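You operate a simulated robot arm through the tools that you are given. There is no shell and no other tool.

You are at the controls of a simulated robot arm. One attempt, no reset.

TASK
Fit a shoe tree into each loafer, dots matching; turn both knobs tight.

Only the result counts: the job must be done as asked and must still hold three seconds after the hand-in. Knocking over, shifting, dropping, spilling or breaking anything else fails it.

THE ROBOT
A 7-joint arm with a two-finger gripper, fixed in place. Base frame: the origin is at the foot of the arm, x ahead of it, y to its left, z up; the work surface is at about z = 520. Units: mm, degrees, N and s.
With the tool pointing down near the work surface it reaches from about 340 to 780 mm from the base axis. Its first joint turns from -143.0 to 143.0 degrees. Payload 2.45 kg.
Tool frame: the origin (TCP) lies between the finger pads and is the grasp point; the fingertips stand 26 mm ahead of it; z points along the fingers, y is the line along which they close. The gripper opens to 96 mm. The gripper's body begins 69 mm behind the TCP.
Orientation is that of the tool frame in the base frame, as a unit quaternion [w, x, y, z]. With the fingers straight down and closing along the base's y, the tool's x points along the base's -x, its y along +y and its z along -z.

THE INTERFACE
- The arm moves only by the tool play_rows. Its argument "plan" is a list of rows, each a list of 7 numbers: the shift along the tool's x, y, z in units of 30 mm (1.0 is 30 mm), then the turn, a rotation vector about the tool's x, y, z in units of 4 degrees (1.0 is 4 degrees), then the closure in counts, from 0 (fully open) to 255 (shut). In form: [[tx, ty, tz, rx, ry, rz, hand], ...]. A call has 1 to 20 rows; each row shifts and turns the commanded pose from where the row before left it, along the tool's axes as they then stand. A call with a number of a shift or a turn outside -1 to 1 is refused whole. Each row takes 0.2 s and may step no farther than 50 mm and 8.6 degrees from the row before; otherwise, or with a gripper value out of range, the whole call is refused. Where a pose cannot be reached the arm comes as near as it can. A force on the tool above 60 N (or 10 N above the force at the start of the call, whichever is more), or a blocked arm, ends the call early, and 0.2 s more pass. Each finger halts on what it meets, pressing with about 34 N; the grip force reading is that of the motor and also rises with nothing between the fingers. The clock runs only during rows and for 0.2 s after the last one: add rows that do not move to give the fingers time. The reply holds the time, the measured pose of the TCP, the force on the tool along the base axes, the opening and the grip force, in the units named above and with some noise, with the torque about the TCP (base axes, N m) and any sound that the robot's microphone picked up.
- Cameras (640 x 400 px; columns grow to the right, rows downward): "scene" is fixed at [43.4, -494.6, 1571]; the picture's right is [0.79, -0.62, 0.00], its down [-0.54, -0.69, -0.48] and it looks along [0.30, 0.38, -0.88] (base axes); focal length 214 px, centre (320, 200). "wrist" rides on the gripper at [82, 3, -98] in the tool frame; the picture's right is [-0.04, 1.00, 0.00], its down [-0.73, -0.03, -0.68] and it looks along [-0.68, -0.03, 0.73] (tool axes); focal length 256 px, centre (320, 200). There is no depth. A picture from a camera that has moved, and an enlarged one, comes with that camera's place and axes in the base frame and with its lens. The place of the scene camera against the robot may be out by one fixed shift of up to 12 mm in any direction.
- snapshot(camera): a new picture of that camera. No time passes.
- lift_body(by): slides the trunk up (or, below 0, down) by that many mm; the arm rides with it, the base frame stays. It gives what a move gives, with no picture.
- close_up(camera, box): a new picture of the part [left, top, right, bottom] of that camera's present view, enlarged. No time passes.
- finish_job(): hands the job in; it is judged then, once.

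Nothing tells you positions but the pictures and the camera data. Unless the task says otherwise, let go and move clear before handing in.

The tools are called by a JSON object that holds its "op" and its "data". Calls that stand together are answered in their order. play_rows: Moves the arm, as the interface text tells. Its arguments: {"type":"object","properties":{"plan":{"type":"array"}},"required":["plan"]} The other tools are called the same way: lift_body (by) slides the trunk up or down; snapshot (camera) takes a picture; close_up (camera, box) takes an enlarged picture of a part of a camera's view; finish_job () hands the job in.

At the start:

```text
time: 0.0
position: [262.0, -307.8, 1244.6]
tcp_rot: [0.0, 0.0, 1.0, 0.0]
wrist_force: [0.2, -0.3, 0.4]
wrist_torque: [0.0, 0.0, 0.0]
gripper_width: 96.1
grip_force: 0.1
trunk travel left (down, up): [-529.0, 111.0]
```

scene: 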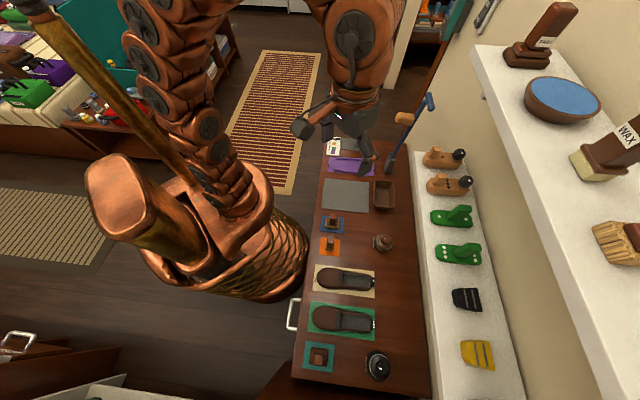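
wrist: 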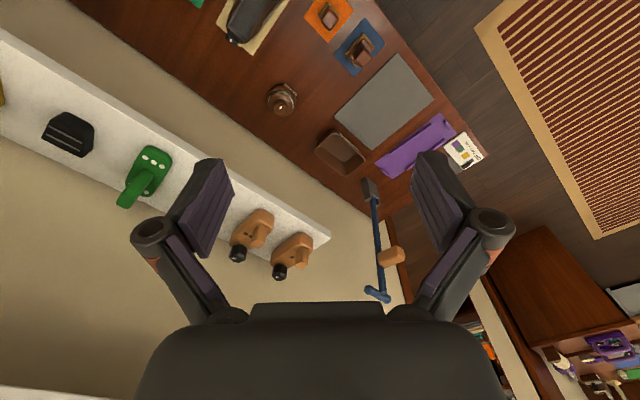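

I see a bench with two loafers on coloured mats and a shelf that holds several shoe-tree-like objects. I'll look closely before moving anything.

{"op": "close_up", "data": {"camera": "scene", "box": [290, 250, 410, 390]}}

{"op": "close_up", "data": {"camera": "scene", "box": [410, 140, 500, 270]}}

{"op": "close_up", "data": {"camera": "scene", "box": [290, 130, 410, 260]}}

{"op": "close_up", "data": {"camera": "scene", "box": [420, 260, 520, 390]}}

{"op": "close_up", "data": {"camera": "wrist", "box": [0, 80, 340, 300]}}

{"op": "close_up", "data": {"camera": "wrist", "box": [340, 80, 500, 200]}}

```text
2.86 times, centred on (350, 320) of scene
camera zoom: at [43.4, -494.6, 1571.0], right [0.79, -0.62, 0.0], down [-0.54, -0.69, -0.48], along [0.3, 0.38, -0.88], focal length 613 px, centre (234, -143)
```

zoom: 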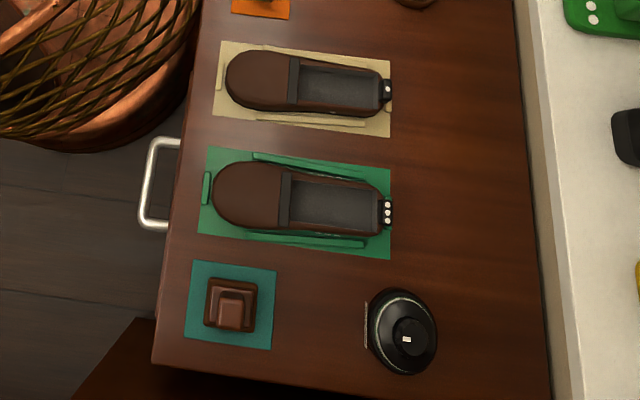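

```text
3.08 times, centred on (455, 205) of scene
camera zoom: at [43.4, -494.6, 1571.0], right [0.79, -0.62, 0.0], down [-0.54, -0.69, -0.48], along [0.3, 0.38, -0.88], focal length 660 px, centre (-95, 185)
```

zoom: 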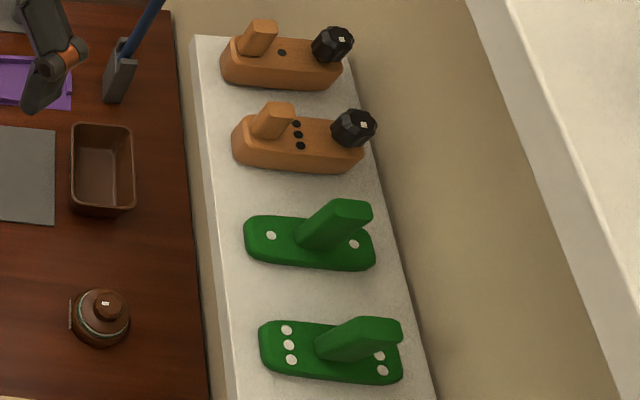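

```text
3.08 times, centred on (350, 195) of scene
camera zoom: at [43.4, -494.6, 1571.0], right [0.79, -0.62, 0.0], down [-0.54, -0.69, -0.48], along [0.3, 0.38, -0.88], focal length 660 px, centre (228, 215)
```

zoom: 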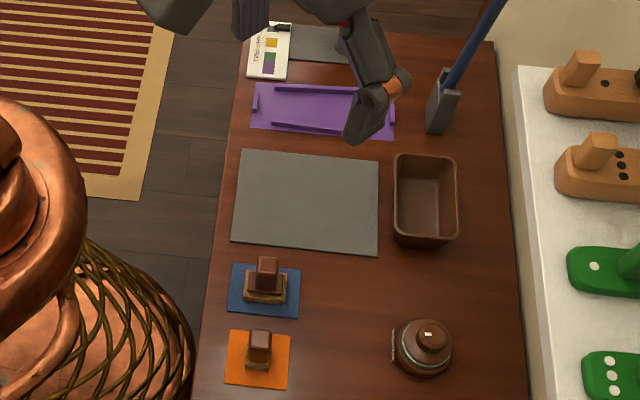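

```text
3.08 times, centred on (470, 325) of scene
camera zoom: at [43.4, -494.6, 1571.0], right [0.79, -0.62, 0.0], down [-0.54, -0.69, -0.48], along [0.3, 0.38, -0.88], focal length 660 px, centre (-142, -185)
```

zoom: 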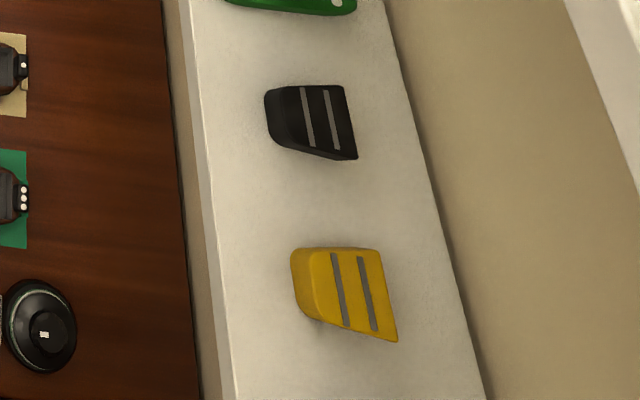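

```text
1.82 times, centred on (170, 190) of wrist
camera zoom: at [181.2, -304.3, 1342.3], right [0.04, 1.0, 0.0], down [0.73, -0.03, 0.68], along [0.68, -0.03, -0.73], focal length 465 px, centre (593, 218)
```

zoom: 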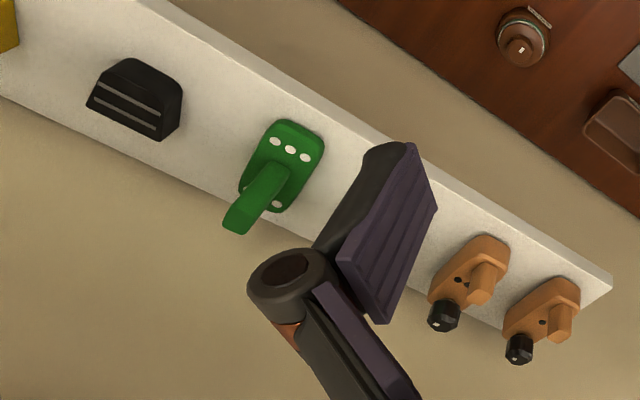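

```text
3.33 times, centred on (420, 140) of wrist
camera zoom: at [181.2, -304.3, 1342.3], right [0.04, 1.0, 0.0], down [0.73, -0.03, 0.68], along [0.68, -0.03, -0.73], focal length 853 px, centre (-13, 400)
```

zoom: 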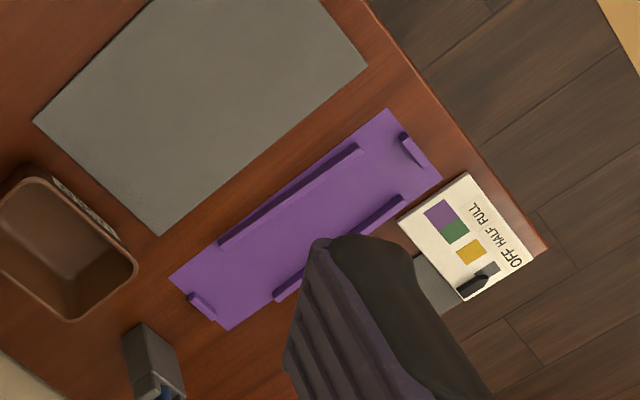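

The wooden trees (one with 1 dot, one with 3) sit on a lower shelf, and the loafers' heels show 1 dot (beige mat) and 3 dots (green mat). I'll turn the gripper to face the shelf so I can map it with the wrist camera.

{"op": "play_rows", "data": {"plan": [[0, 0, 0, 0, 0, 1, 0], [0, 0, 0, 0, 0, 1, 0], [0, 0, 0, 0, 0, 1, 0], [0, 0, 0, 0, 0, 1, 0], [0, 0, 0, 0, 0, 1, 0], [0, 0, 0, 0, 0, 1, 0], [0, 0, 0, 0, 0, 1, 0], [0, 0, 0, 0, 0, 1, 0], [0, 0, 0, 0, 0, 1, 0], [0, 0, 0, 0, 0, 1, 0], [0, 0, 0, 0, 0, 1, 0], [0, 0, 0, 0, 0, 0.25, 0]]}}

```text
time: 2.6
position: [262.8, -307.7, 1244.8]
tcp_rot: [0.0, 0.383, 0.924, 0.0]
wrist_force: [-0.7, 0.5, -0.3]
wrist_torque: [-0.01, 0.01, 0.03]
gripper_width: 96.2
grip_force: 0.0
trunk travel left (down, up): [-529.0, 111.0]
```

The gripper now faces the shelf along the -45° direction. I'll look through the wrist camera.

{"op": "snapshot", "data": {"camera": "wrist"}}

{"op": "snapshot", "data": {"camera": "scene"}}

```text
taken
camera wrist: at [207.5, -247.6, 1342.4], right [0.74, 0.68, 0.0], down [0.5, -0.54, 0.68], along [0.46, -0.5, -0.73], focal length 256 px, centre (320, 200)
```

wrist: 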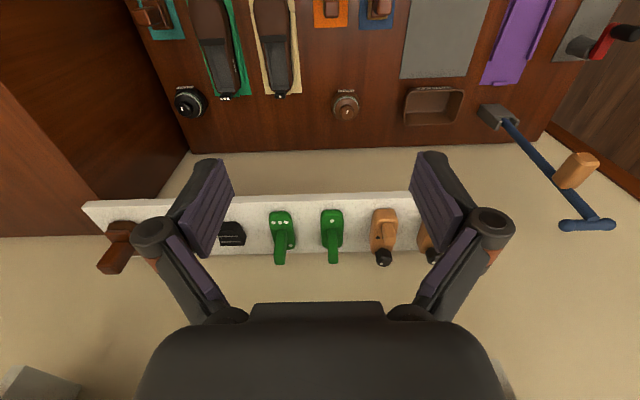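

```text
taken
```

scene: 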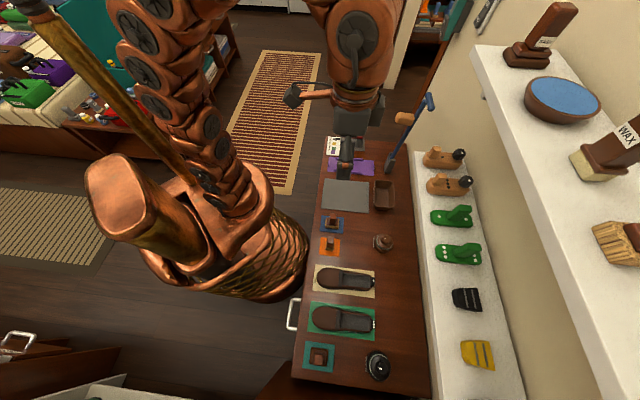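

The shelf's front edge is about 673 mm out, at z≈953. I'll tilt the gripper outward to see how much room there is under the upper shelf.

{"op": "play_rows", "data": {"plan": [[0, 0, 0, 0, -1, 0, 0], [0, 0, 0, 0, -1, 0, 0], [0, 0, 0, 0, -1, 0, 0], [0, 0, 0, 0, -1, 0, 0], [0, 0, 0, 0, -1, 0, 0], [0, 0, 0, 0, -1, 0, 0], [0, 0, 0, 0, -1, 0, 0], [0, 0, 0, 0, -1, 0, 0], [0, 0, 0, 0, -1, 0, 0], [0, 0, 0, 0, -1, 0, 0]]}}

{"op": "snapshot", "data": {"camera": "wrist"}}

```text
time: 4.8
position: [262.7, -307.2, 1244.2]
tcp_rot: [0.317, 0.36, 0.868, -0.131]
wrist_force: [-0.7, 0.0, 0.2]
wrist_torque: [0.03, 0.03, -0.02]
gripper_width: 96.0
grip_force: 0.0
trunk travel left (down, up): [-529.0, 111.0]
```

```text
taken
camera wrist: at [175.9, -216.2, 1266.5], right [0.73, 0.69, 0.03], down [0.07, -0.11, 0.99], along [0.68, -0.72, -0.12], focal length 256 px, centre (320, 200)
```

wrist: 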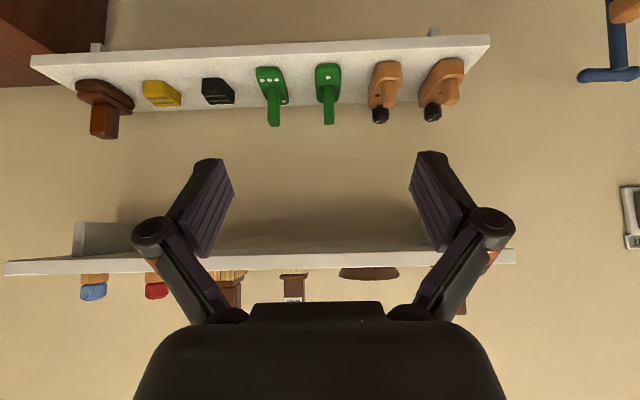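

The upper shelf overhangs the lower one with about 340 mm of room, so a tilted approach from the front should work. I'll zoom in on the trees and shelf edges.

{"op": "close_up", "data": {"camera": "wrist", "box": [340, 30, 500, 130]}}

{"op": "close_up", "data": {"camera": "wrist", "box": [200, 30, 360, 130]}}

{"op": "close_up", "data": {"camera": "wrist", "box": [0, 200, 320, 320]}}

{"op": "close_up", "data": {"camera": "scene", "box": [415, 140, 485, 200]}}

{"op": "close_up", "data": {"camera": "scene", "box": [305, 260, 385, 340]}}

```text
4.00 times, centred on (420, 80) of wrist
camera zoom: at [175.9, -216.2, 1266.5], right [0.73, 0.69, 0.03], down [0.07, -0.11, 0.99], along [0.68, -0.72, -0.12], focal length 1024 px, centre (-80, 680)
```

zoom: 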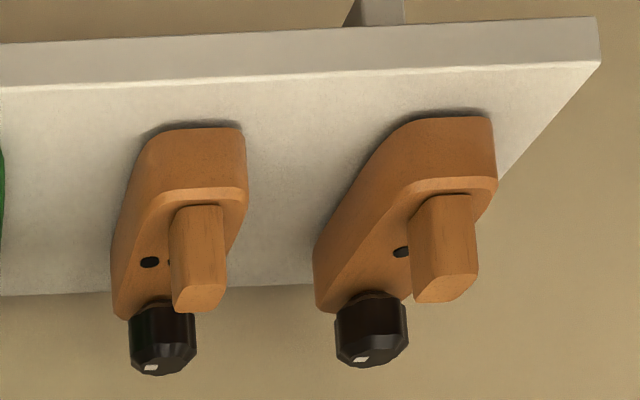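

```text
4.00 times, centred on (280, 80) of wrist
camera zoom: at [175.9, -216.2, 1266.5], right [0.73, 0.69, 0.03], down [0.07, -0.11, 0.99], along [0.68, -0.72, -0.12], focal length 1024 px, centre (480, 680)
```

zoom: 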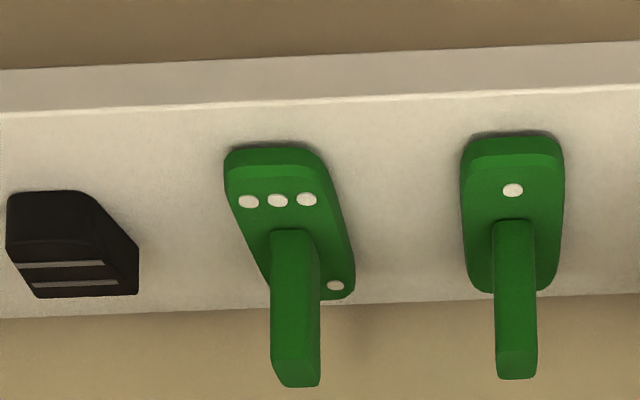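

```text
2.00 times, centred on (160, 260) of wrist
camera zoom: at [175.9, -216.2, 1266.5], right [0.73, 0.69, 0.03], down [0.07, -0.11, 0.99], along [0.68, -0.72, -0.12], focal length 512 px, centre (640, 80)
```

zoom: 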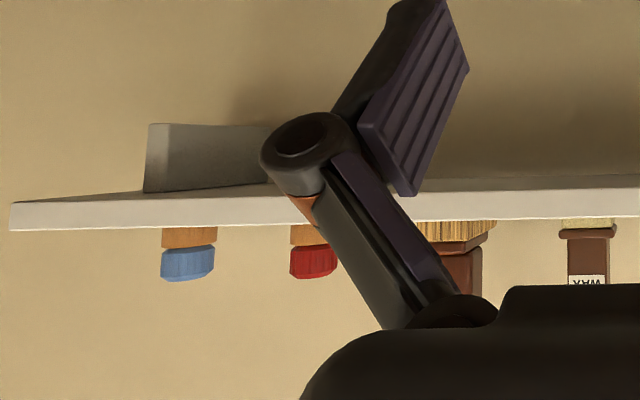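

```text
6.67 times, centred on (450, 170) of scene
camera zoom: at [43.4, -494.6, 1571.0], right [0.79, -0.62, 0.0], down [-0.54, -0.69, -0.48], along [0.3, 0.38, -0.88], focal length 1430 px, centre (-547, 400)
```

zoom: 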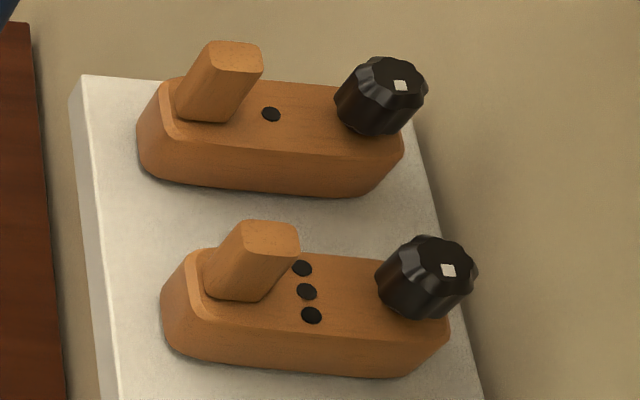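

```text
5.00 times, centred on (345, 300) of scene
camera zoom: at [43.4, -494.6, 1571.0], right [0.79, -0.62, 0.0], down [-0.54, -0.69, -0.48], along [0.3, 0.38, -0.88], focal length 1072 px, centre (195, -300)
```

zoom: 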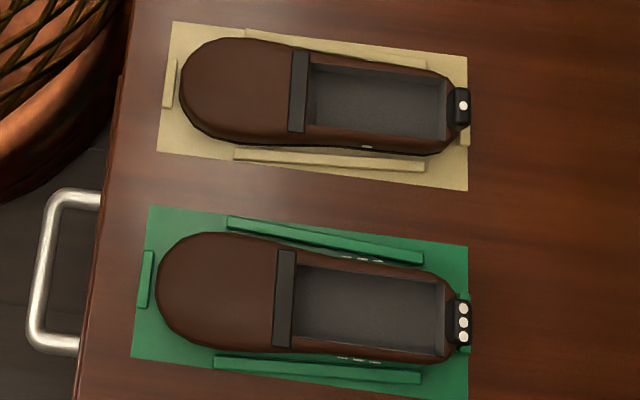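

The 1-dot tree's handle top is at about e≈695 (outward) and z≈1054. Before touching anything I'll move down over the loafers to measure them.

{"op": "play_rows", "data": {"plan": [[0, -0.66, 0, 0, 1, 0, 0], [0, -0.66, 0, 0, 1, 0, 0], [0, -0.66, 0, 0, 1, 0, 0], [0, -0.66, 0, 0, 1, 0, 0], [0, -0.66, 0, 0, 1, 0, 0], [0, -0.66, 0, 0, 1, 0, 0], [0, -0.66, 0, 0, 1, 0, 0], [0, -0.66, 0, 0, 1, 0, 0], [0, -0.66, 0, 0, 1, 0, 0], [0, -0.66, 0, 0, 1, 0, 0]]}}

{"op": "lift_body", "data": {"by": -350}}

{"op": "snapshot", "data": {"camera": "wrist"}}

{"op": "snapshot", "data": {"camera": "scene"}}

```text
time: 7.0
position: [131.8, -442.9, 1233.8]
tcp_rot: [0.017, 0.381, 0.924, -0.006]
wrist_force: [0.8, 0.6, -0.9]
wrist_torque: [0.02, -0.03, 0.01]
gripper_width: 96.0
grip_force: 0.1
out of reach, approached as far as the arm can: row 10
trunk travel left (down, up): [-529.0, 111.0]
```

```text
time: 10.4
position: [131.9, -442.8, 883.0]
tcp_rot: [0.015, 0.383, 0.924, -0.007]
wrist_force: [-0.8, 0.5, 0.1]
wrist_torque: [0.02, -0.02, 0.0]
gripper_width: 95.8
grip_force: 0.1
trunk travel left (down, up): [-179.0, 461.0]
```

```text
taken
camera wrist: at [73.6, -380.2, 977.5], right [0.73, 0.68, 0.0], down [0.48, -0.52, 0.7], along [0.48, -0.52, -0.71], focal length 256 px, centre (320, 200)
```

wrist: 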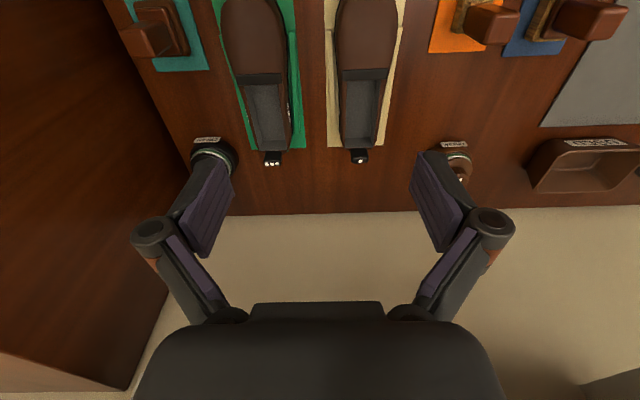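

```text
taken
```

scene: 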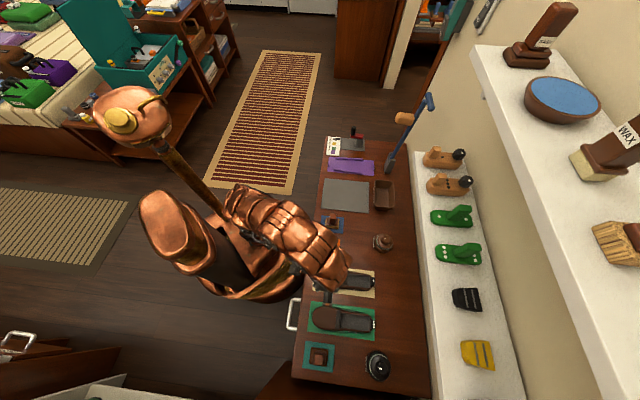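

The shoes are in view. I'll zoom in on both from here.

{"op": "close_up", "data": {"camera": "wrist", "box": [205, 0, 315, 170]}}

{"op": "close_up", "data": {"camera": "wrist", "box": [310, 0, 420, 170]}}

{"op": "close_up", "data": {"camera": "wrist", "box": [180, 120, 420, 220]}}

```text
2.35 times, centred on (260, 85) of wrist
camera zoom: at [73.6, -380.2, 977.5], right [0.73, 0.68, 0.0], down [0.48, -0.52, 0.7], along [0.48, -0.52, -0.71], focal length 602 px, centre (461, 471)
```

zoom: 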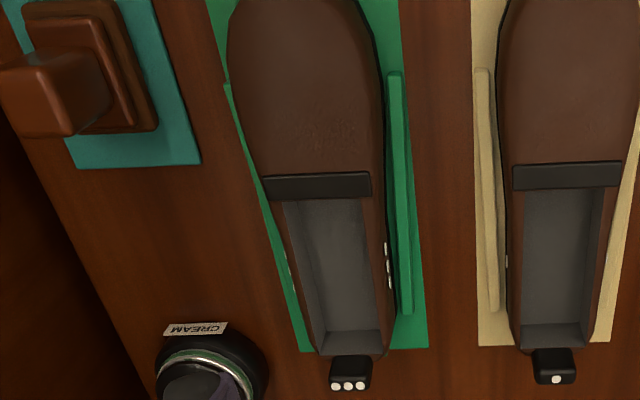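

```text
2.35 times, centred on (365, 85) of wrist
camera zoom: at [73.6, -380.2, 977.5], right [0.73, 0.68, 0.0], down [0.48, -0.52, 0.7], along [0.48, -0.52, -0.71], focal length 602 px, centre (214, 471)
```

zoom: 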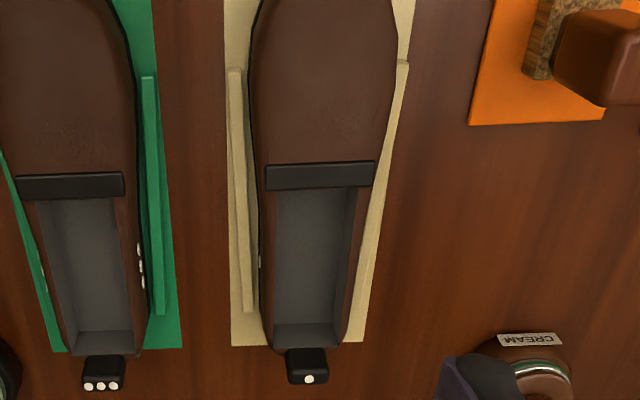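

```text
2.67 times, centred on (300, 170) of wrist
camera zoom: at [73.6, -380.2, 977.5], right [0.73, 0.68, 0.0], down [0.48, -0.52, 0.7], along [0.48, -0.52, -0.71], focal length 683 px, centre (373, 280)
```

zoom: 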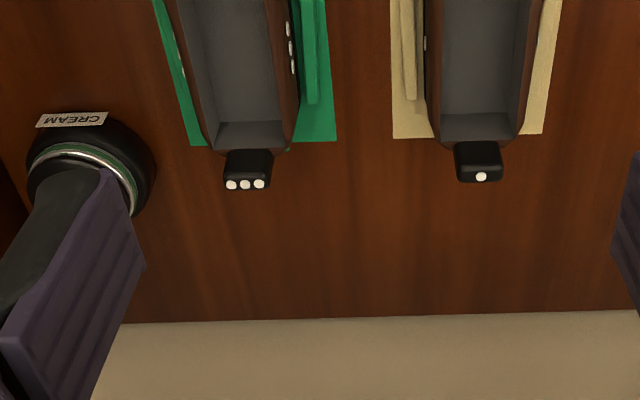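

I need accurate shoe dimensions, so I'll tilt the hand to bring the camera nearly straight down over them.

{"op": "play_rows", "data": {"plan": [[0, 0, 0, 0, 1, 0, 0], [0, 0, 0, 0, 1, 0, 0], [0, 0, 0, 0, 1, 0, 0], [0, 0, 0, 0, 1, 0, 0], [0, 0, 0, 0, 1, 0, 0], [0, 0, 0, 0, 1, 0, 0], [0, 0, 0, 0, 1, 0, 0], [0, 0, 0, 0, 1, 0, 0], [0, 0, 0, 0, 1, 0, 0]]}}

{"op": "snapshot", "data": {"camera": "wrist"}}

```text
time: 12.4
position: [126.8, -426.3, 763.0]
tcp_rot: [-0.177, 0.376, 0.907, 0.073]
wrist_force: [-0.4, 0.4, -0.4]
wrist_torque: [0.01, -0.03, -0.01]
gripper_width: 96.2
grip_force: 0.0
out of reach, approached as far as the arm can: row 1, 2, 3, 4, 5, 6, 7, 8, 9
trunk travel left (down, up): [-179.0, 461.0]
```

```text
taken
camera wrist: at [101.3, -396.1, 882.9], right [0.73, 0.68, -0.01], down [0.64, -0.68, 0.35], along [0.23, -0.27, -0.94], focal length 256 px, centre (320, 200)
```

wrist: 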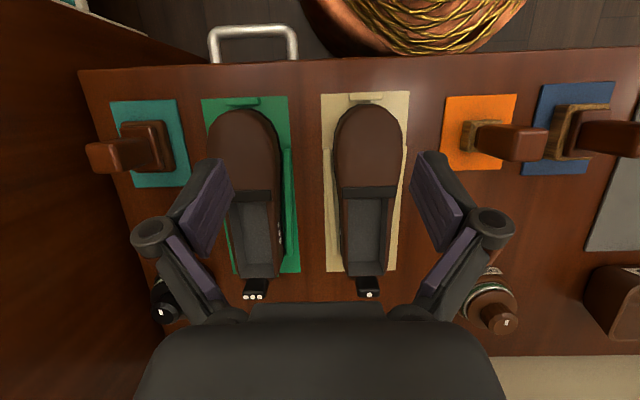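

The arm was limited in that pose, so I'll check where the commanded pose stands with a null row while I zoom in on the shoes.

{"op": "play_rows", "data": {"plan": [[0, 0, 0, 0, 0, 0, 0]]}}

{"op": "close_up", "data": {"camera": "wrist", "box": [200, 90, 300, 310]}}

{"op": "close_up", "data": {"camera": "wrist", "box": [310, 90, 430, 310]}}

{"op": "close_up", "data": {"camera": "wrist", "box": [310, 170, 430, 300]}}

```text
time: 12.8
position: [126.9, -427.1, 761.6]
tcp_rot: [-0.176, 0.376, 0.907, 0.073]
wrist_force: [0.1, -0.7, 0.3]
wrist_torque: [0.03, -0.01, -0.02]
gripper_width: 95.7
grip_force: 0.0
trunk travel left (down, up): [-179.0, 461.0]
```

```text
1.82 times, centred on (250, 200) of wrist
camera zoom: at [101.2, -396.1, 882.9], right [0.73, 0.68, -0.01], down [0.64, -0.68, 0.35], along [0.23, -0.27, -0.93], focal length 465 px, centre (447, 200)
```

zoom: 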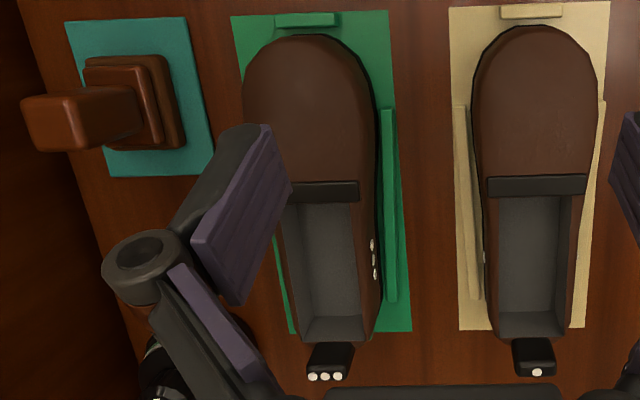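

```text
1.82 times, centred on (370, 200) of wrist
camera zoom: at [101.2, -396.1, 882.9], right [0.73, 0.68, -0.01], down [0.64, -0.68, 0.35], along [0.23, -0.27, -0.93], focal length 465 px, centre (229, 200)
```

zoom: 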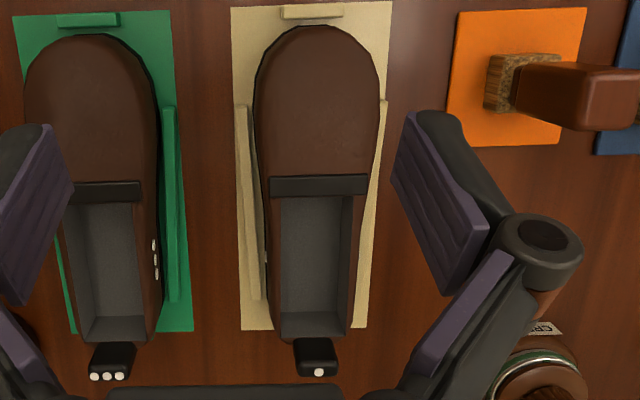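

```text
3.08 times, centred on (370, 235) of wrist
camera zoom: at [101.2, -396.1, 882.9], right [0.73, 0.68, -0.01], down [0.64, -0.68, 0.35], along [0.23, -0.27, -0.93], focal length 788 px, centre (166, 92)
```

zoom: 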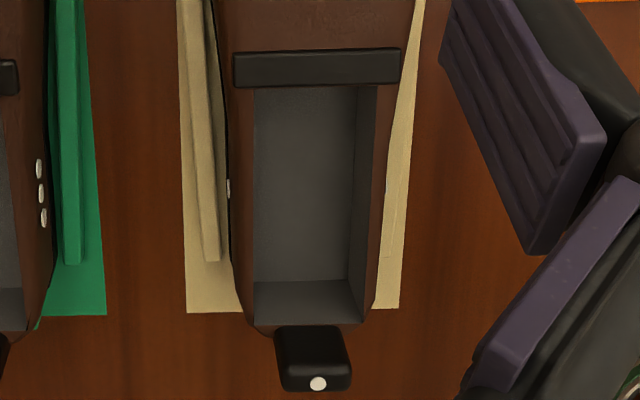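

The cavity is about 51 mm wide and 124 mm from strap to heel, with its rim at z≈572 and its floor at z≈537. Next I'll go back up to measure the trees closely.

{"op": "lift_body", "data": {"by": 350}}

{"op": "play_rows", "data": {"plan": [[0, 1, 0, 0, -0.667, 0, 0], [0, 1, 0, 0, -0.667, 0, 0], [0, 1, 0, 0, -0.667, 0, 0], [0, 1, 0, 0, -0.667, 0, 0], [0, 1, 0, 0, -0.667, 0, 0], [0, 1, 0, 0, -0.667, 0, 0], [0, 1, 0, 0, -0.667, 0, 0], [0, 1, 0, 0, -0.667, 0, 0], [0, 1, 0, 0, -0.667, 0, 0], [0, 1, 0, 0, -0.667, 0, 0], [0, 1, 0, 0, -0.667, 0, 0], [0, 1, 0, 0, -0.667, 0, 0]]}}

{"op": "snapshot", "data": {"camera": "wrist"}}

```text
time: 16.2
position: [126.0, -425.1, 1110.9]
tcp_rot: [-0.176, 0.375, 0.907, 0.073]
wrist_force: [-0.1, 0.2, -0.5]
wrist_torque: [-0.01, 0.0, 0.01]
gripper_width: 96.3
grip_force: 0.0
trunk travel left (down, up): [-529.0, 111.0]
```

```text
time: 18.8
position: [381.7, -171.9, 1113.2]
tcp_rot: [0.081, 0.382, 0.92, -0.033]
wrist_force: [-0.3, 0.1, 0.2]
wrist_torque: [0.04, -0.03, 0.02]
gripper_width: 95.9
grip_force: 0.1
trunk travel left (down, up): [-529.0, 111.0]
```

```text
taken
camera wrist: at [315.1, -99.8, 1194.7], right [0.73, 0.68, 0.01], down [0.41, -0.45, 0.8], along [0.54, -0.58, -0.61], focal length 256 px, centre (320, 200)
```

wrist: 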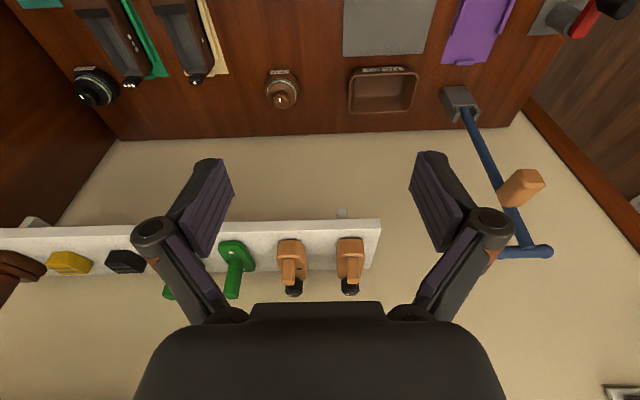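

I have a clear view of the two wooden trees between the fingers, so I'll zoom in.

{"op": "close_up", "data": {"camera": "wrist", "box": [260, 210, 388, 300]}}

{"op": "play_rows", "data": {"plan": [[-0.923, 0, -0.243, 0, 0, 0, 0], [-0.923, 0, -0.243, 0, 0, 0, 0], [-0.923, 0, -0.243, 0, 0, 0, 0], [-0.923, 0, -0.243, 0, 0, 0, 0], [-0.923, 0, -0.243, 0, 0, 0, 0]]}}

{"op": "snapshot", "data": {"camera": "wrist"}}

```text
4.44 times, centred on (324, 255) of wrist
camera zoom: at [315.1, -99.8, 1194.7], right [0.73, 0.68, 0.01], down [0.41, -0.45, 0.8], along [0.54, -0.58, -0.61], focal length 1138 px, centre (302, -44)
```

zoom: 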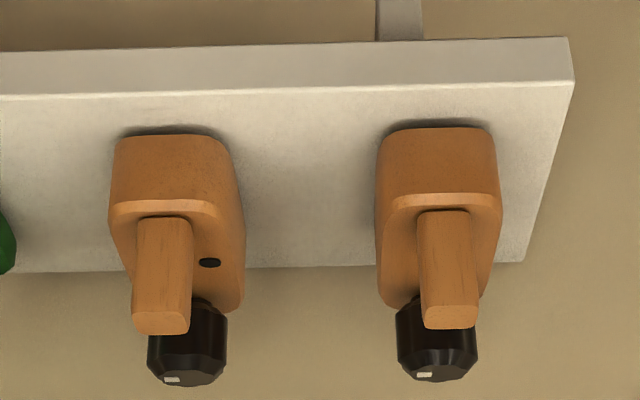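

```text
time: 20.0
position: [472.8, -263.6, 1172.7]
tcp_rot: [0.081, 0.382, 0.92, -0.034]
wrist_force: [-0.8, -0.1, 0.4]
wrist_torque: [-0.03, 0.02, -0.06]
gripper_width: 96.1
grip_force: 0.1
trunk travel left (down, up): [-529.0, 111.0]
```

```text
taken
camera wrist: at [406.2, -191.3, 1254.0], right [0.73, 0.68, 0.01], down [0.41, -0.45, 0.8], along [0.54, -0.58, -0.6], focal length 256 px, centre (320, 200)
```

wrist: 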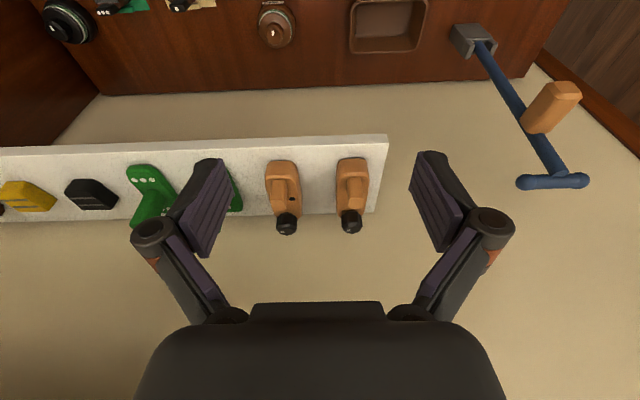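

{"op": "close_up", "data": {"camera": "wrist", "box": [250, 145, 394, 245]}}

{"op": "close_up", "data": {"camera": "scene", "box": [415, 140, 485, 200]}}

```text
4.00 times, centred on (322, 195) of wrist
camera zoom: at [406.2, -191.3, 1254.0], right [0.73, 0.68, 0.01], down [0.41, -0.45, 0.8], along [0.54, -0.58, -0.6], focal length 1024 px, centre (312, 220)
```

zoom: 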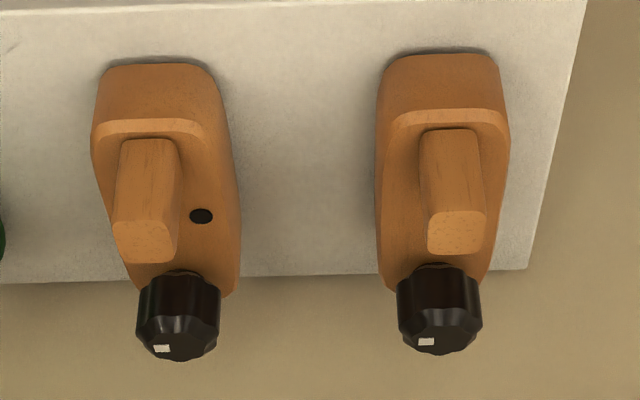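

```text
6.67 times, centred on (450, 170) of scene
camera zoom: at [43.4, -494.6, 1571.0], right [0.79, -0.62, 0.0], down [-0.54, -0.69, -0.48], along [0.3, 0.38, -0.88], focal length 1430 px, centre (-547, 400)
```

zoom: 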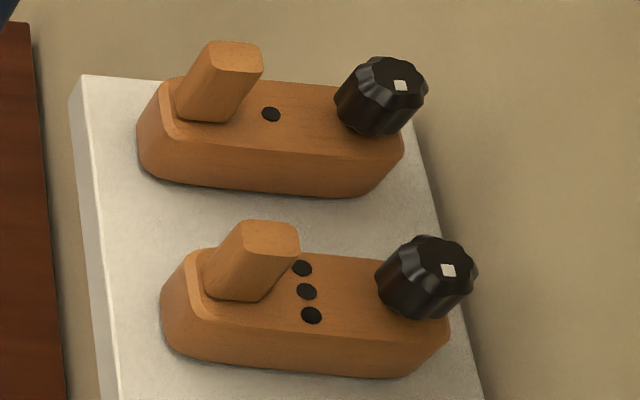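

Measured trees: body about 128×45×35 mm, handle about 20×22×37 mm, tops at z≈1057. The 1-dot tree is at f≈188 and the 3-dot at f≈84. Before grasping I'll test whether a tilted grip pose can be reached above the beige shoe.

{"op": "play_rows", "data": {"plan": [[0.5, -1, 0, 0, -0.65, 0, 0], [0.5, -1, 0, 0, -0.65, 0, 0], [0, -1, 0, 0, -0.65, 0, 0], [0, -1, 0, 0, -0.65, 0, 0], [0, -1, 0, 0, -0.65, 0, 0], [0, -1, 0, 0, -0.65, 0, 0], [0, -1, 0, 0, -0.65, 0, 0], [0, -1, 0, 0, -0.65, 0, 0], [0, -1, 0, 0, -0.65, 0, 0], [0, -1, 0, 0, -0.65, 0, 0]]}}

{"op": "lift_body", "data": {"by": -480}}

{"op": "snapshot", "data": {"camera": "wrist"}}

{"op": "snapshot", "data": {"camera": "scene"}}

```text
time: 22.2
position: [239.4, -455.0, 1166.2]
tcp_rot: [0.287, 0.363, 0.878, -0.118]
wrist_force: [-0.5, -0.3, -0.4]
wrist_torque: [0.02, 0.05, 0.01]
gripper_width: 96.0
grip_force: 0.0
trunk travel left (down, up): [-529.0, 111.0]
```

```text
refused: -480 is not a number from -400 to 400
```

```text
taken
camera wrist: at [154.1, -364.9, 1196.8], right [0.73, 0.68, 0.02], down [0.12, -0.16, 0.98], along [0.67, -0.71, -0.19], focal length 256 px, centre (320, 200)
```

wrist: 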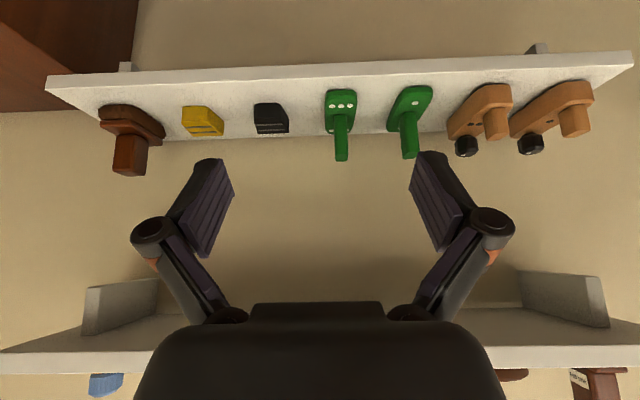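

```text
taken
```

scene: 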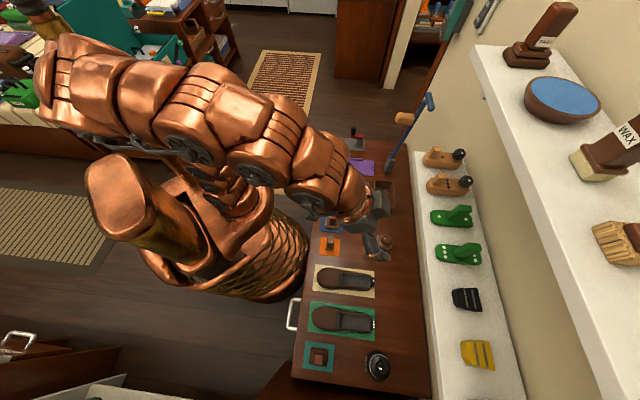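

The upper shelf's front-bottom edge is at about e≈660, z≈1297. I'll lower the trunk in two steps for the reach test.

{"op": "lift_body", "data": {"by": -400}}

{"op": "lift_body", "data": {"by": -80}}

{"op": "snapshot", "data": {"camera": "scene"}}

{"op": "snapshot", "data": {"camera": "wrist"}}

```text
time: 26.1
position: [239.4, -454.9, 766.8]
tcp_rot: [0.286, 0.364, 0.879, -0.118]
wrist_force: [0.1, 1.1, -0.2]
wrist_torque: [-0.02, 0.0, -0.02]
gripper_width: 96.0
grip_force: 0.1
trunk travel left (down, up): [-129.0, 511.0]
```

```text
time: 27.2
position: [239.6, -454.5, 686.3]
tcp_rot: [0.285, 0.364, 0.879, -0.118]
wrist_force: [0.3, 0.2, -0.2]
wrist_torque: [0.0, 0.0, -0.03]
gripper_width: 96.3
grip_force: 0.1
trunk travel left (down, up): [-49.0, 591.0]
```

```text
taken
```

scene: 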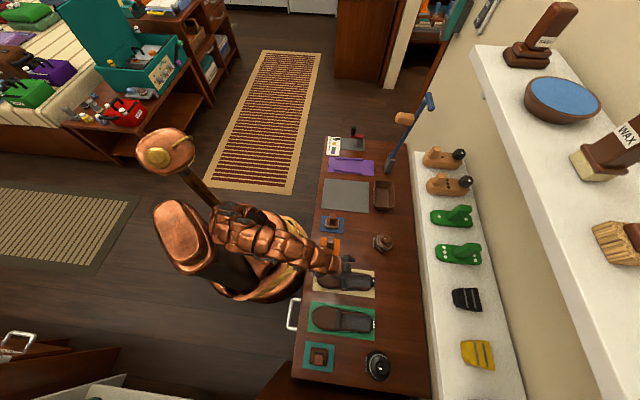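

```text
taken
camera wrist: at [154.0, -364.7, 717.0], right [0.73, 0.68, 0.02], down [0.12, -0.16, 0.98], along [0.67, -0.71, -0.19], focal length 256 px, centre (320, 200)
```

wrist: 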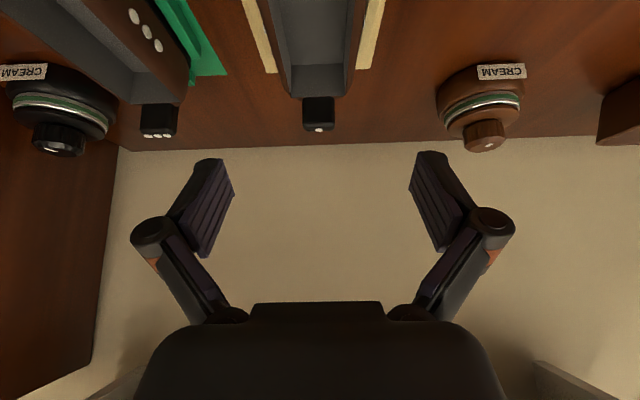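

The pose is reachable at z≈686, so I'll check 60 mm lower, close to the insertion height but still clear of the shoe.

{"op": "play_rows", "data": {"plan": [[0.52, 0, 0.45, 0, 0, 0, 0], [0.52, 0, 0.45, 0, 0, 0, 0], [0.52, 0, 0.45, 0, 0, 0, 0]]}}

{"op": "snapshot", "data": {"camera": "wrist"}}

{"op": "close_up", "data": {"camera": "scene", "box": [300, 210, 420, 330]}}

```text
time: 28.0
position: [229.9, -446.2, 626.8]
tcp_rot: [0.286, 0.364, 0.878, -0.118]
wrist_force: [-0.1, -0.5, -0.4]
wrist_torque: [0.0, -0.01, 0.03]
gripper_width: 96.0
grip_force: 0.0
trunk travel left (down, up): [-49.0, 591.0]
```

```text
taken
camera wrist: at [144.0, -355.3, 656.7], right [0.73, 0.68, 0.02], down [0.12, -0.16, 0.98], along [0.67, -0.71, -0.2], focal length 256 px, centre (320, 200)
```

wrist: 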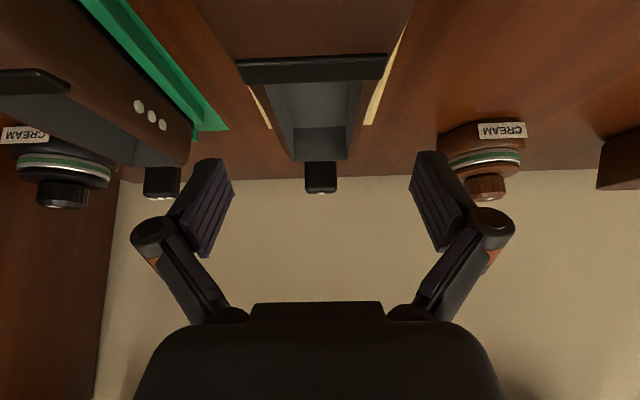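

```text
3.33 times, centred on (360, 270) of scene
camera zoom: at [43.4, -494.6, 1571.0], right [0.79, -0.62, 0.0], down [-0.54, -0.69, -0.48], along [0.3, 0.38, -0.88], focal length 715 px, centre (187, -33)
```

zoom: 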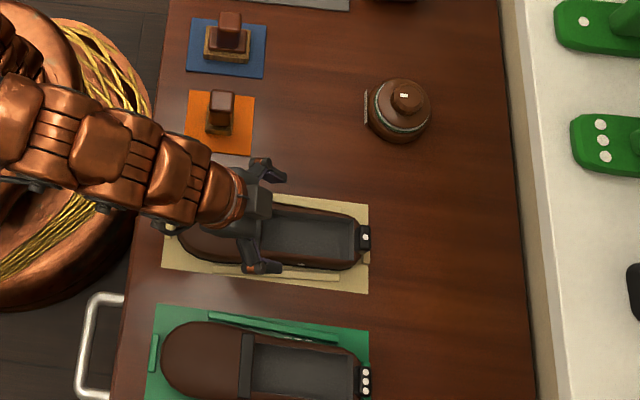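

That is reachable. This low view is useful for measuring strap and rim heights, so I'll zoom in.

{"op": "close_up", "data": {"camera": "wrist", "box": [220, 40, 412, 200]}}

{"op": "close_up", "data": {"camera": "wrist", "box": [0, 40, 230, 200]}}

```text
2.50 times, centred on (316, 120) of wrist
camera zoom: at [144.0, -355.3, 656.7], right [0.73, 0.68, 0.02], down [0.12, -0.16, 0.98], along [0.67, -0.71, -0.2], focal length 640 px, centre (330, 400)
```

zoom: 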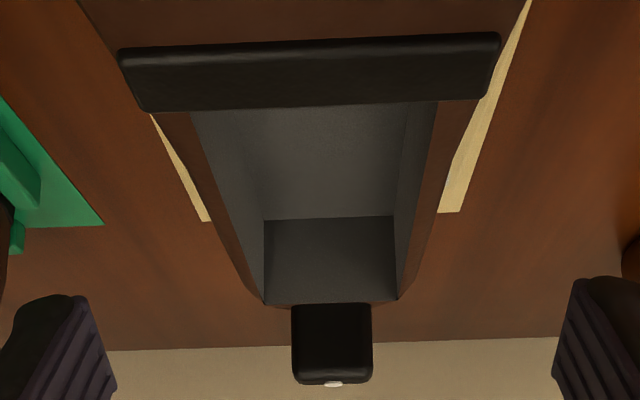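

```text
2.50 times, centred on (115, 120) of wrist
camera zoom: at [144.0, -355.3, 656.7], right [0.73, 0.68, 0.02], down [0.12, -0.16, 0.98], along [0.67, -0.71, -0.2], focal length 640 px, centre (832, 400)
```

zoom: 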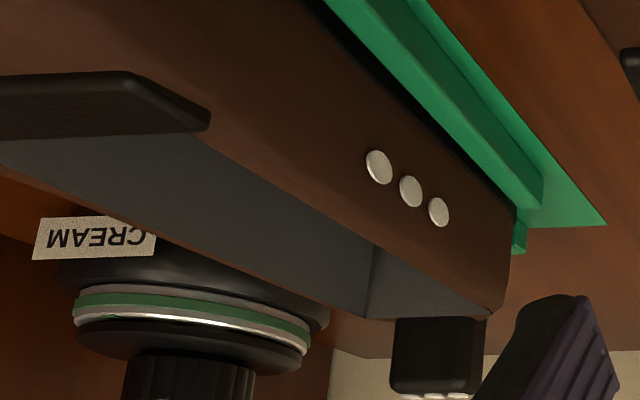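

The numbers agree: the cavity spans e 470–592 (floor z≈534, centre f≈-156), and the tree is about 115 mm long, so it should drop straight in with about 2–3 mm of clearance. I'll go back up and line up on the 1-dot tree.

{"op": "lift_body", "data": {"by": 400}}

{"op": "lift_body", "data": {"by": 80}}

{"op": "play_rows", "data": {"plan": [[0, 0.948, 0, 0, 0, 0, 0], [0, 0.948, 0, 0, 0, 0, 20], [0, 0.948, 0, 0, 0, 0, 40], [0, 0.948, 0, 0, 0, 0, 60], [0, 0.948, 0, 0, 0, 0, 80], [0, 0.948, 0, 0, 0, 0, 100], [0, 0.948, 0, 0, 0, 0, 110], [0, 0.948, 0, 0, 0, 0, 110], [0, 0.948, 0, 0, 0, 0, 110], [0, 0.948, 0, 0, 0, 0, 110], [0, 0.948, 0, 0, 0, 0, 110], [0, 0.948, 0, 0, 0, 0, 110]]}}

{"op": "snapshot", "data": {"camera": "wrist"}}

```text
time: 31.9
position: [228.7, -445.9, 1027.1]
tcp_rot: [0.286, 0.364, 0.879, -0.118]
wrist_force: [-0.4, 0.0, 0.0]
wrist_torque: [-0.02, 0.01, 0.0]
gripper_width: 96.1
grip_force: 0.0
trunk travel left (down, up): [-449.0, 191.0]
```

```text
time: 33.0
position: [230.6, -445.8, 1105.8]
tcp_rot: [0.286, 0.364, 0.879, -0.119]
wrist_force: [0.2, -0.5, -0.3]
wrist_torque: [0.02, 0.02, -0.01]
gripper_width: 96.1
grip_force: 0.0
trunk travel left (down, up): [-529.0, 111.0]
```

```text
time: 35.6
position: [470.8, -204.1, 1105.1]
tcp_rot: [0.285, 0.364, 0.879, -0.118]
wrist_force: [0.4, 0.3, 0.1]
wrist_torque: [0.04, -0.01, 0.05]
gripper_width: 54.5
grip_force: 0.0
trunk travel left (down, up): [-529.0, 111.0]
```

```text
taken
camera wrist: at [385.2, -112.7, 1136.8], right [0.73, 0.68, 0.02], down [0.12, -0.16, 0.98], along [0.67, -0.71, -0.19], focal length 256 px, centre (320, 200)
```

wrist: 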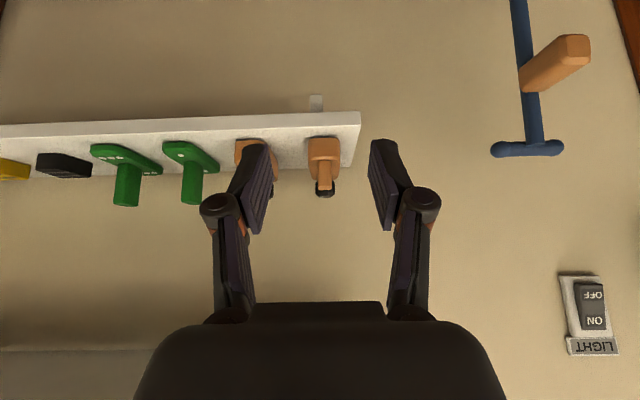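

I'm centred on the 1-dot tree's handle, so I'll advance to a pre-grasp point about 80 mm back along the tool axis.

{"op": "play_rows", "data": {"plan": [[-0.8, 0, 0.486, 0, 0, 0, 110], [-0.8, 0, 0.486, 0, 0, 0, 110], [-0.8, 0, 0.486, 0, 0, 0, 110], [-0.8, 0, 0.486, 0, 0, 0, 110], [-0.8, 0, 0.486, 0, 0, 0, 110], [-0.8, 0, 0.486, 0, 0, 0, 110]]}}

{"op": "snapshot", "data": {"camera": "wrist"}}

{"op": "close_up", "data": {"camera": "wrist", "box": [220, 100, 420, 240]}}

{"op": "snapshot", "data": {"camera": "scene"}}

```text
time: 37.0
position: [589.6, -324.1, 1121.8]
tcp_rot: [0.286, 0.364, 0.879, -0.119]
wrist_force: [0.0, 0.2, 0.4]
wrist_torque: [-0.02, -0.01, -0.01]
gripper_width: 54.7
grip_force: 0.0
trunk travel left (down, up): [-529.0, 111.0]
```

```text
taken
camera wrist: at [504.1, -234.3, 1152.4], right [0.73, 0.68, 0.02], down [0.11, -0.16, 0.98], along [0.67, -0.71, -0.19], focal length 256 px, centre (320, 200)
```

wrist: 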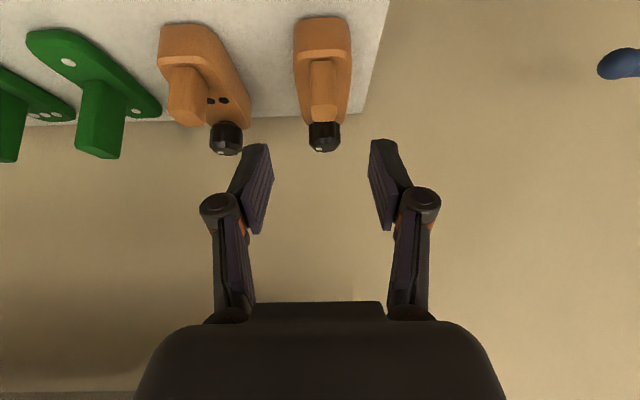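

```text
2.86 times, centred on (320, 170) of wrist
camera zoom: at [504.1, -234.3, 1152.4], right [0.73, 0.68, 0.02], down [0.11, -0.16, 0.98], along [0.67, -0.71, -0.19], focal length 731 px, centre (320, 286)
```

zoom: 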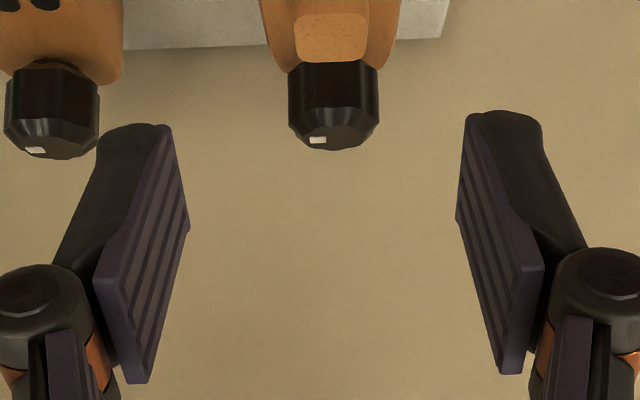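

```text
taken
```

scene: 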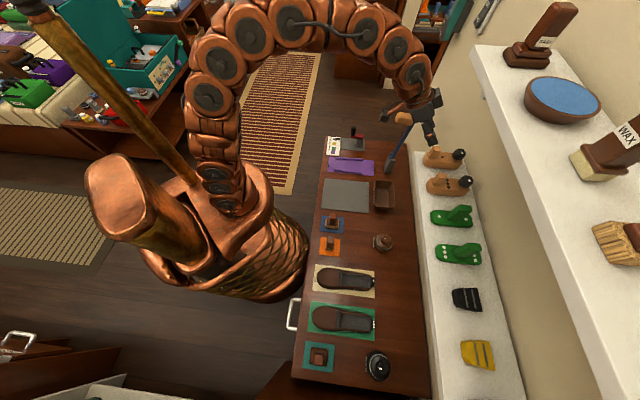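

The view from here is good, so I'll zoom in on the tree to refine the handle position before the final approach.

{"op": "close_up", "data": {"camera": "wrist", "box": [260, 0, 388, 80]}}

{"op": "close_up", "data": {"camera": "wrist", "box": [260, 80, 388, 160]}}

```text
5.00 times, centred on (324, 40) of wrist
camera zoom: at [504.1, -234.3, 1152.4], right [0.73, 0.68, 0.02], down [0.11, -0.16, 0.98], along [0.67, -0.71, -0.19], focal length 1280 px, centre (300, 1000)
```

zoom: 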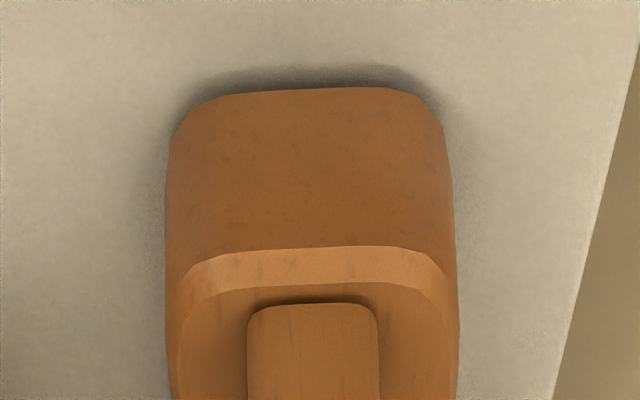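

```text
5.00 times, centred on (324, 120) of wrist
camera zoom: at [504.1, -234.3, 1152.4], right [0.73, 0.68, 0.02], down [0.11, -0.16, 0.98], along [0.67, -0.71, -0.19], focal length 1280 px, centre (300, 600)
```

zoom: 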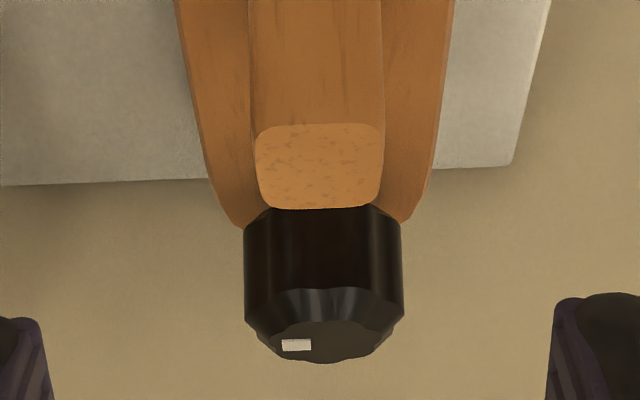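

Depth is the least certain value here, so I'll move 40 mm along the tool axis and re-measure using the parallax.

{"op": "play_rows", "data": {"plan": [[0, 0, 0.667, 0, 0, 0, 110], [0, 0, 0.667, 0, 0, 0, 110]]}}

{"op": "snapshot", "data": {"camera": "wrist"}}

{"op": "close_up", "data": {"camera": "wrist", "box": [260, 50, 388, 130]}}

{"op": "close_up", "data": {"camera": "scene", "box": [390, 120, 490, 200]}}

```text
time: 37.6
position: [605.2, -341.6, 1089.6]
tcp_rot: [0.287, 0.364, 0.878, -0.119]
wrist_force: [-0.2, -1.1, 0.3]
wrist_torque: [-0.05, -0.01, -0.01]
gripper_width: 54.5
grip_force: 0.0
trunk travel left (down, up): [-529.0, 111.0]
```

```text
taken
camera wrist: at [520.2, -251.0, 1119.8], right [0.73, 0.68, 0.02], down [0.11, -0.16, 0.98], along [0.67, -0.71, -0.19], focal length 256 px, centre (320, 200)
```

wrist: 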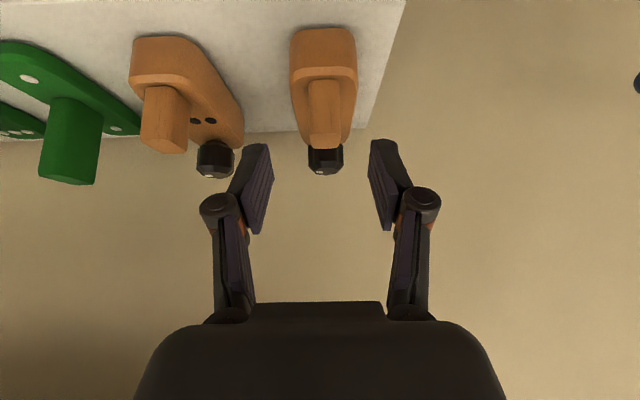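

```text
5.00 times, centred on (324, 90) of wrist
camera zoom: at [520.2, -251.0, 1119.8], right [0.73, 0.68, 0.02], down [0.11, -0.16, 0.98], along [0.67, -0.71, -0.19], focal length 1280 px, centre (300, 750)
```

zoom: 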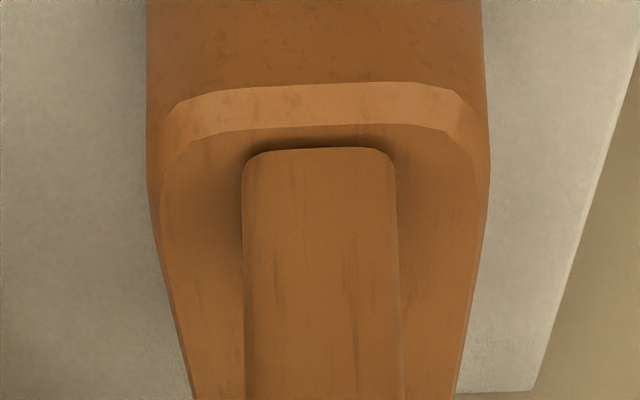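

```text
5.00 times, centred on (440, 160) of scene
camera zoom: at [43.4, -494.6, 1571.0], right [0.79, -0.62, 0.0], down [-0.54, -0.69, -0.48], along [0.3, 0.38, -0.88], focal length 1072 px, centre (-280, 400)
```

zoom: 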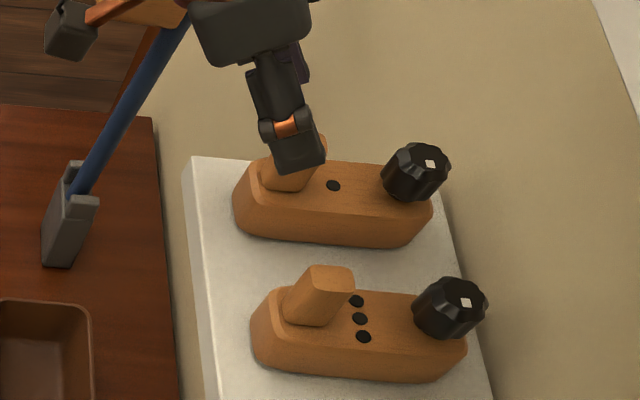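

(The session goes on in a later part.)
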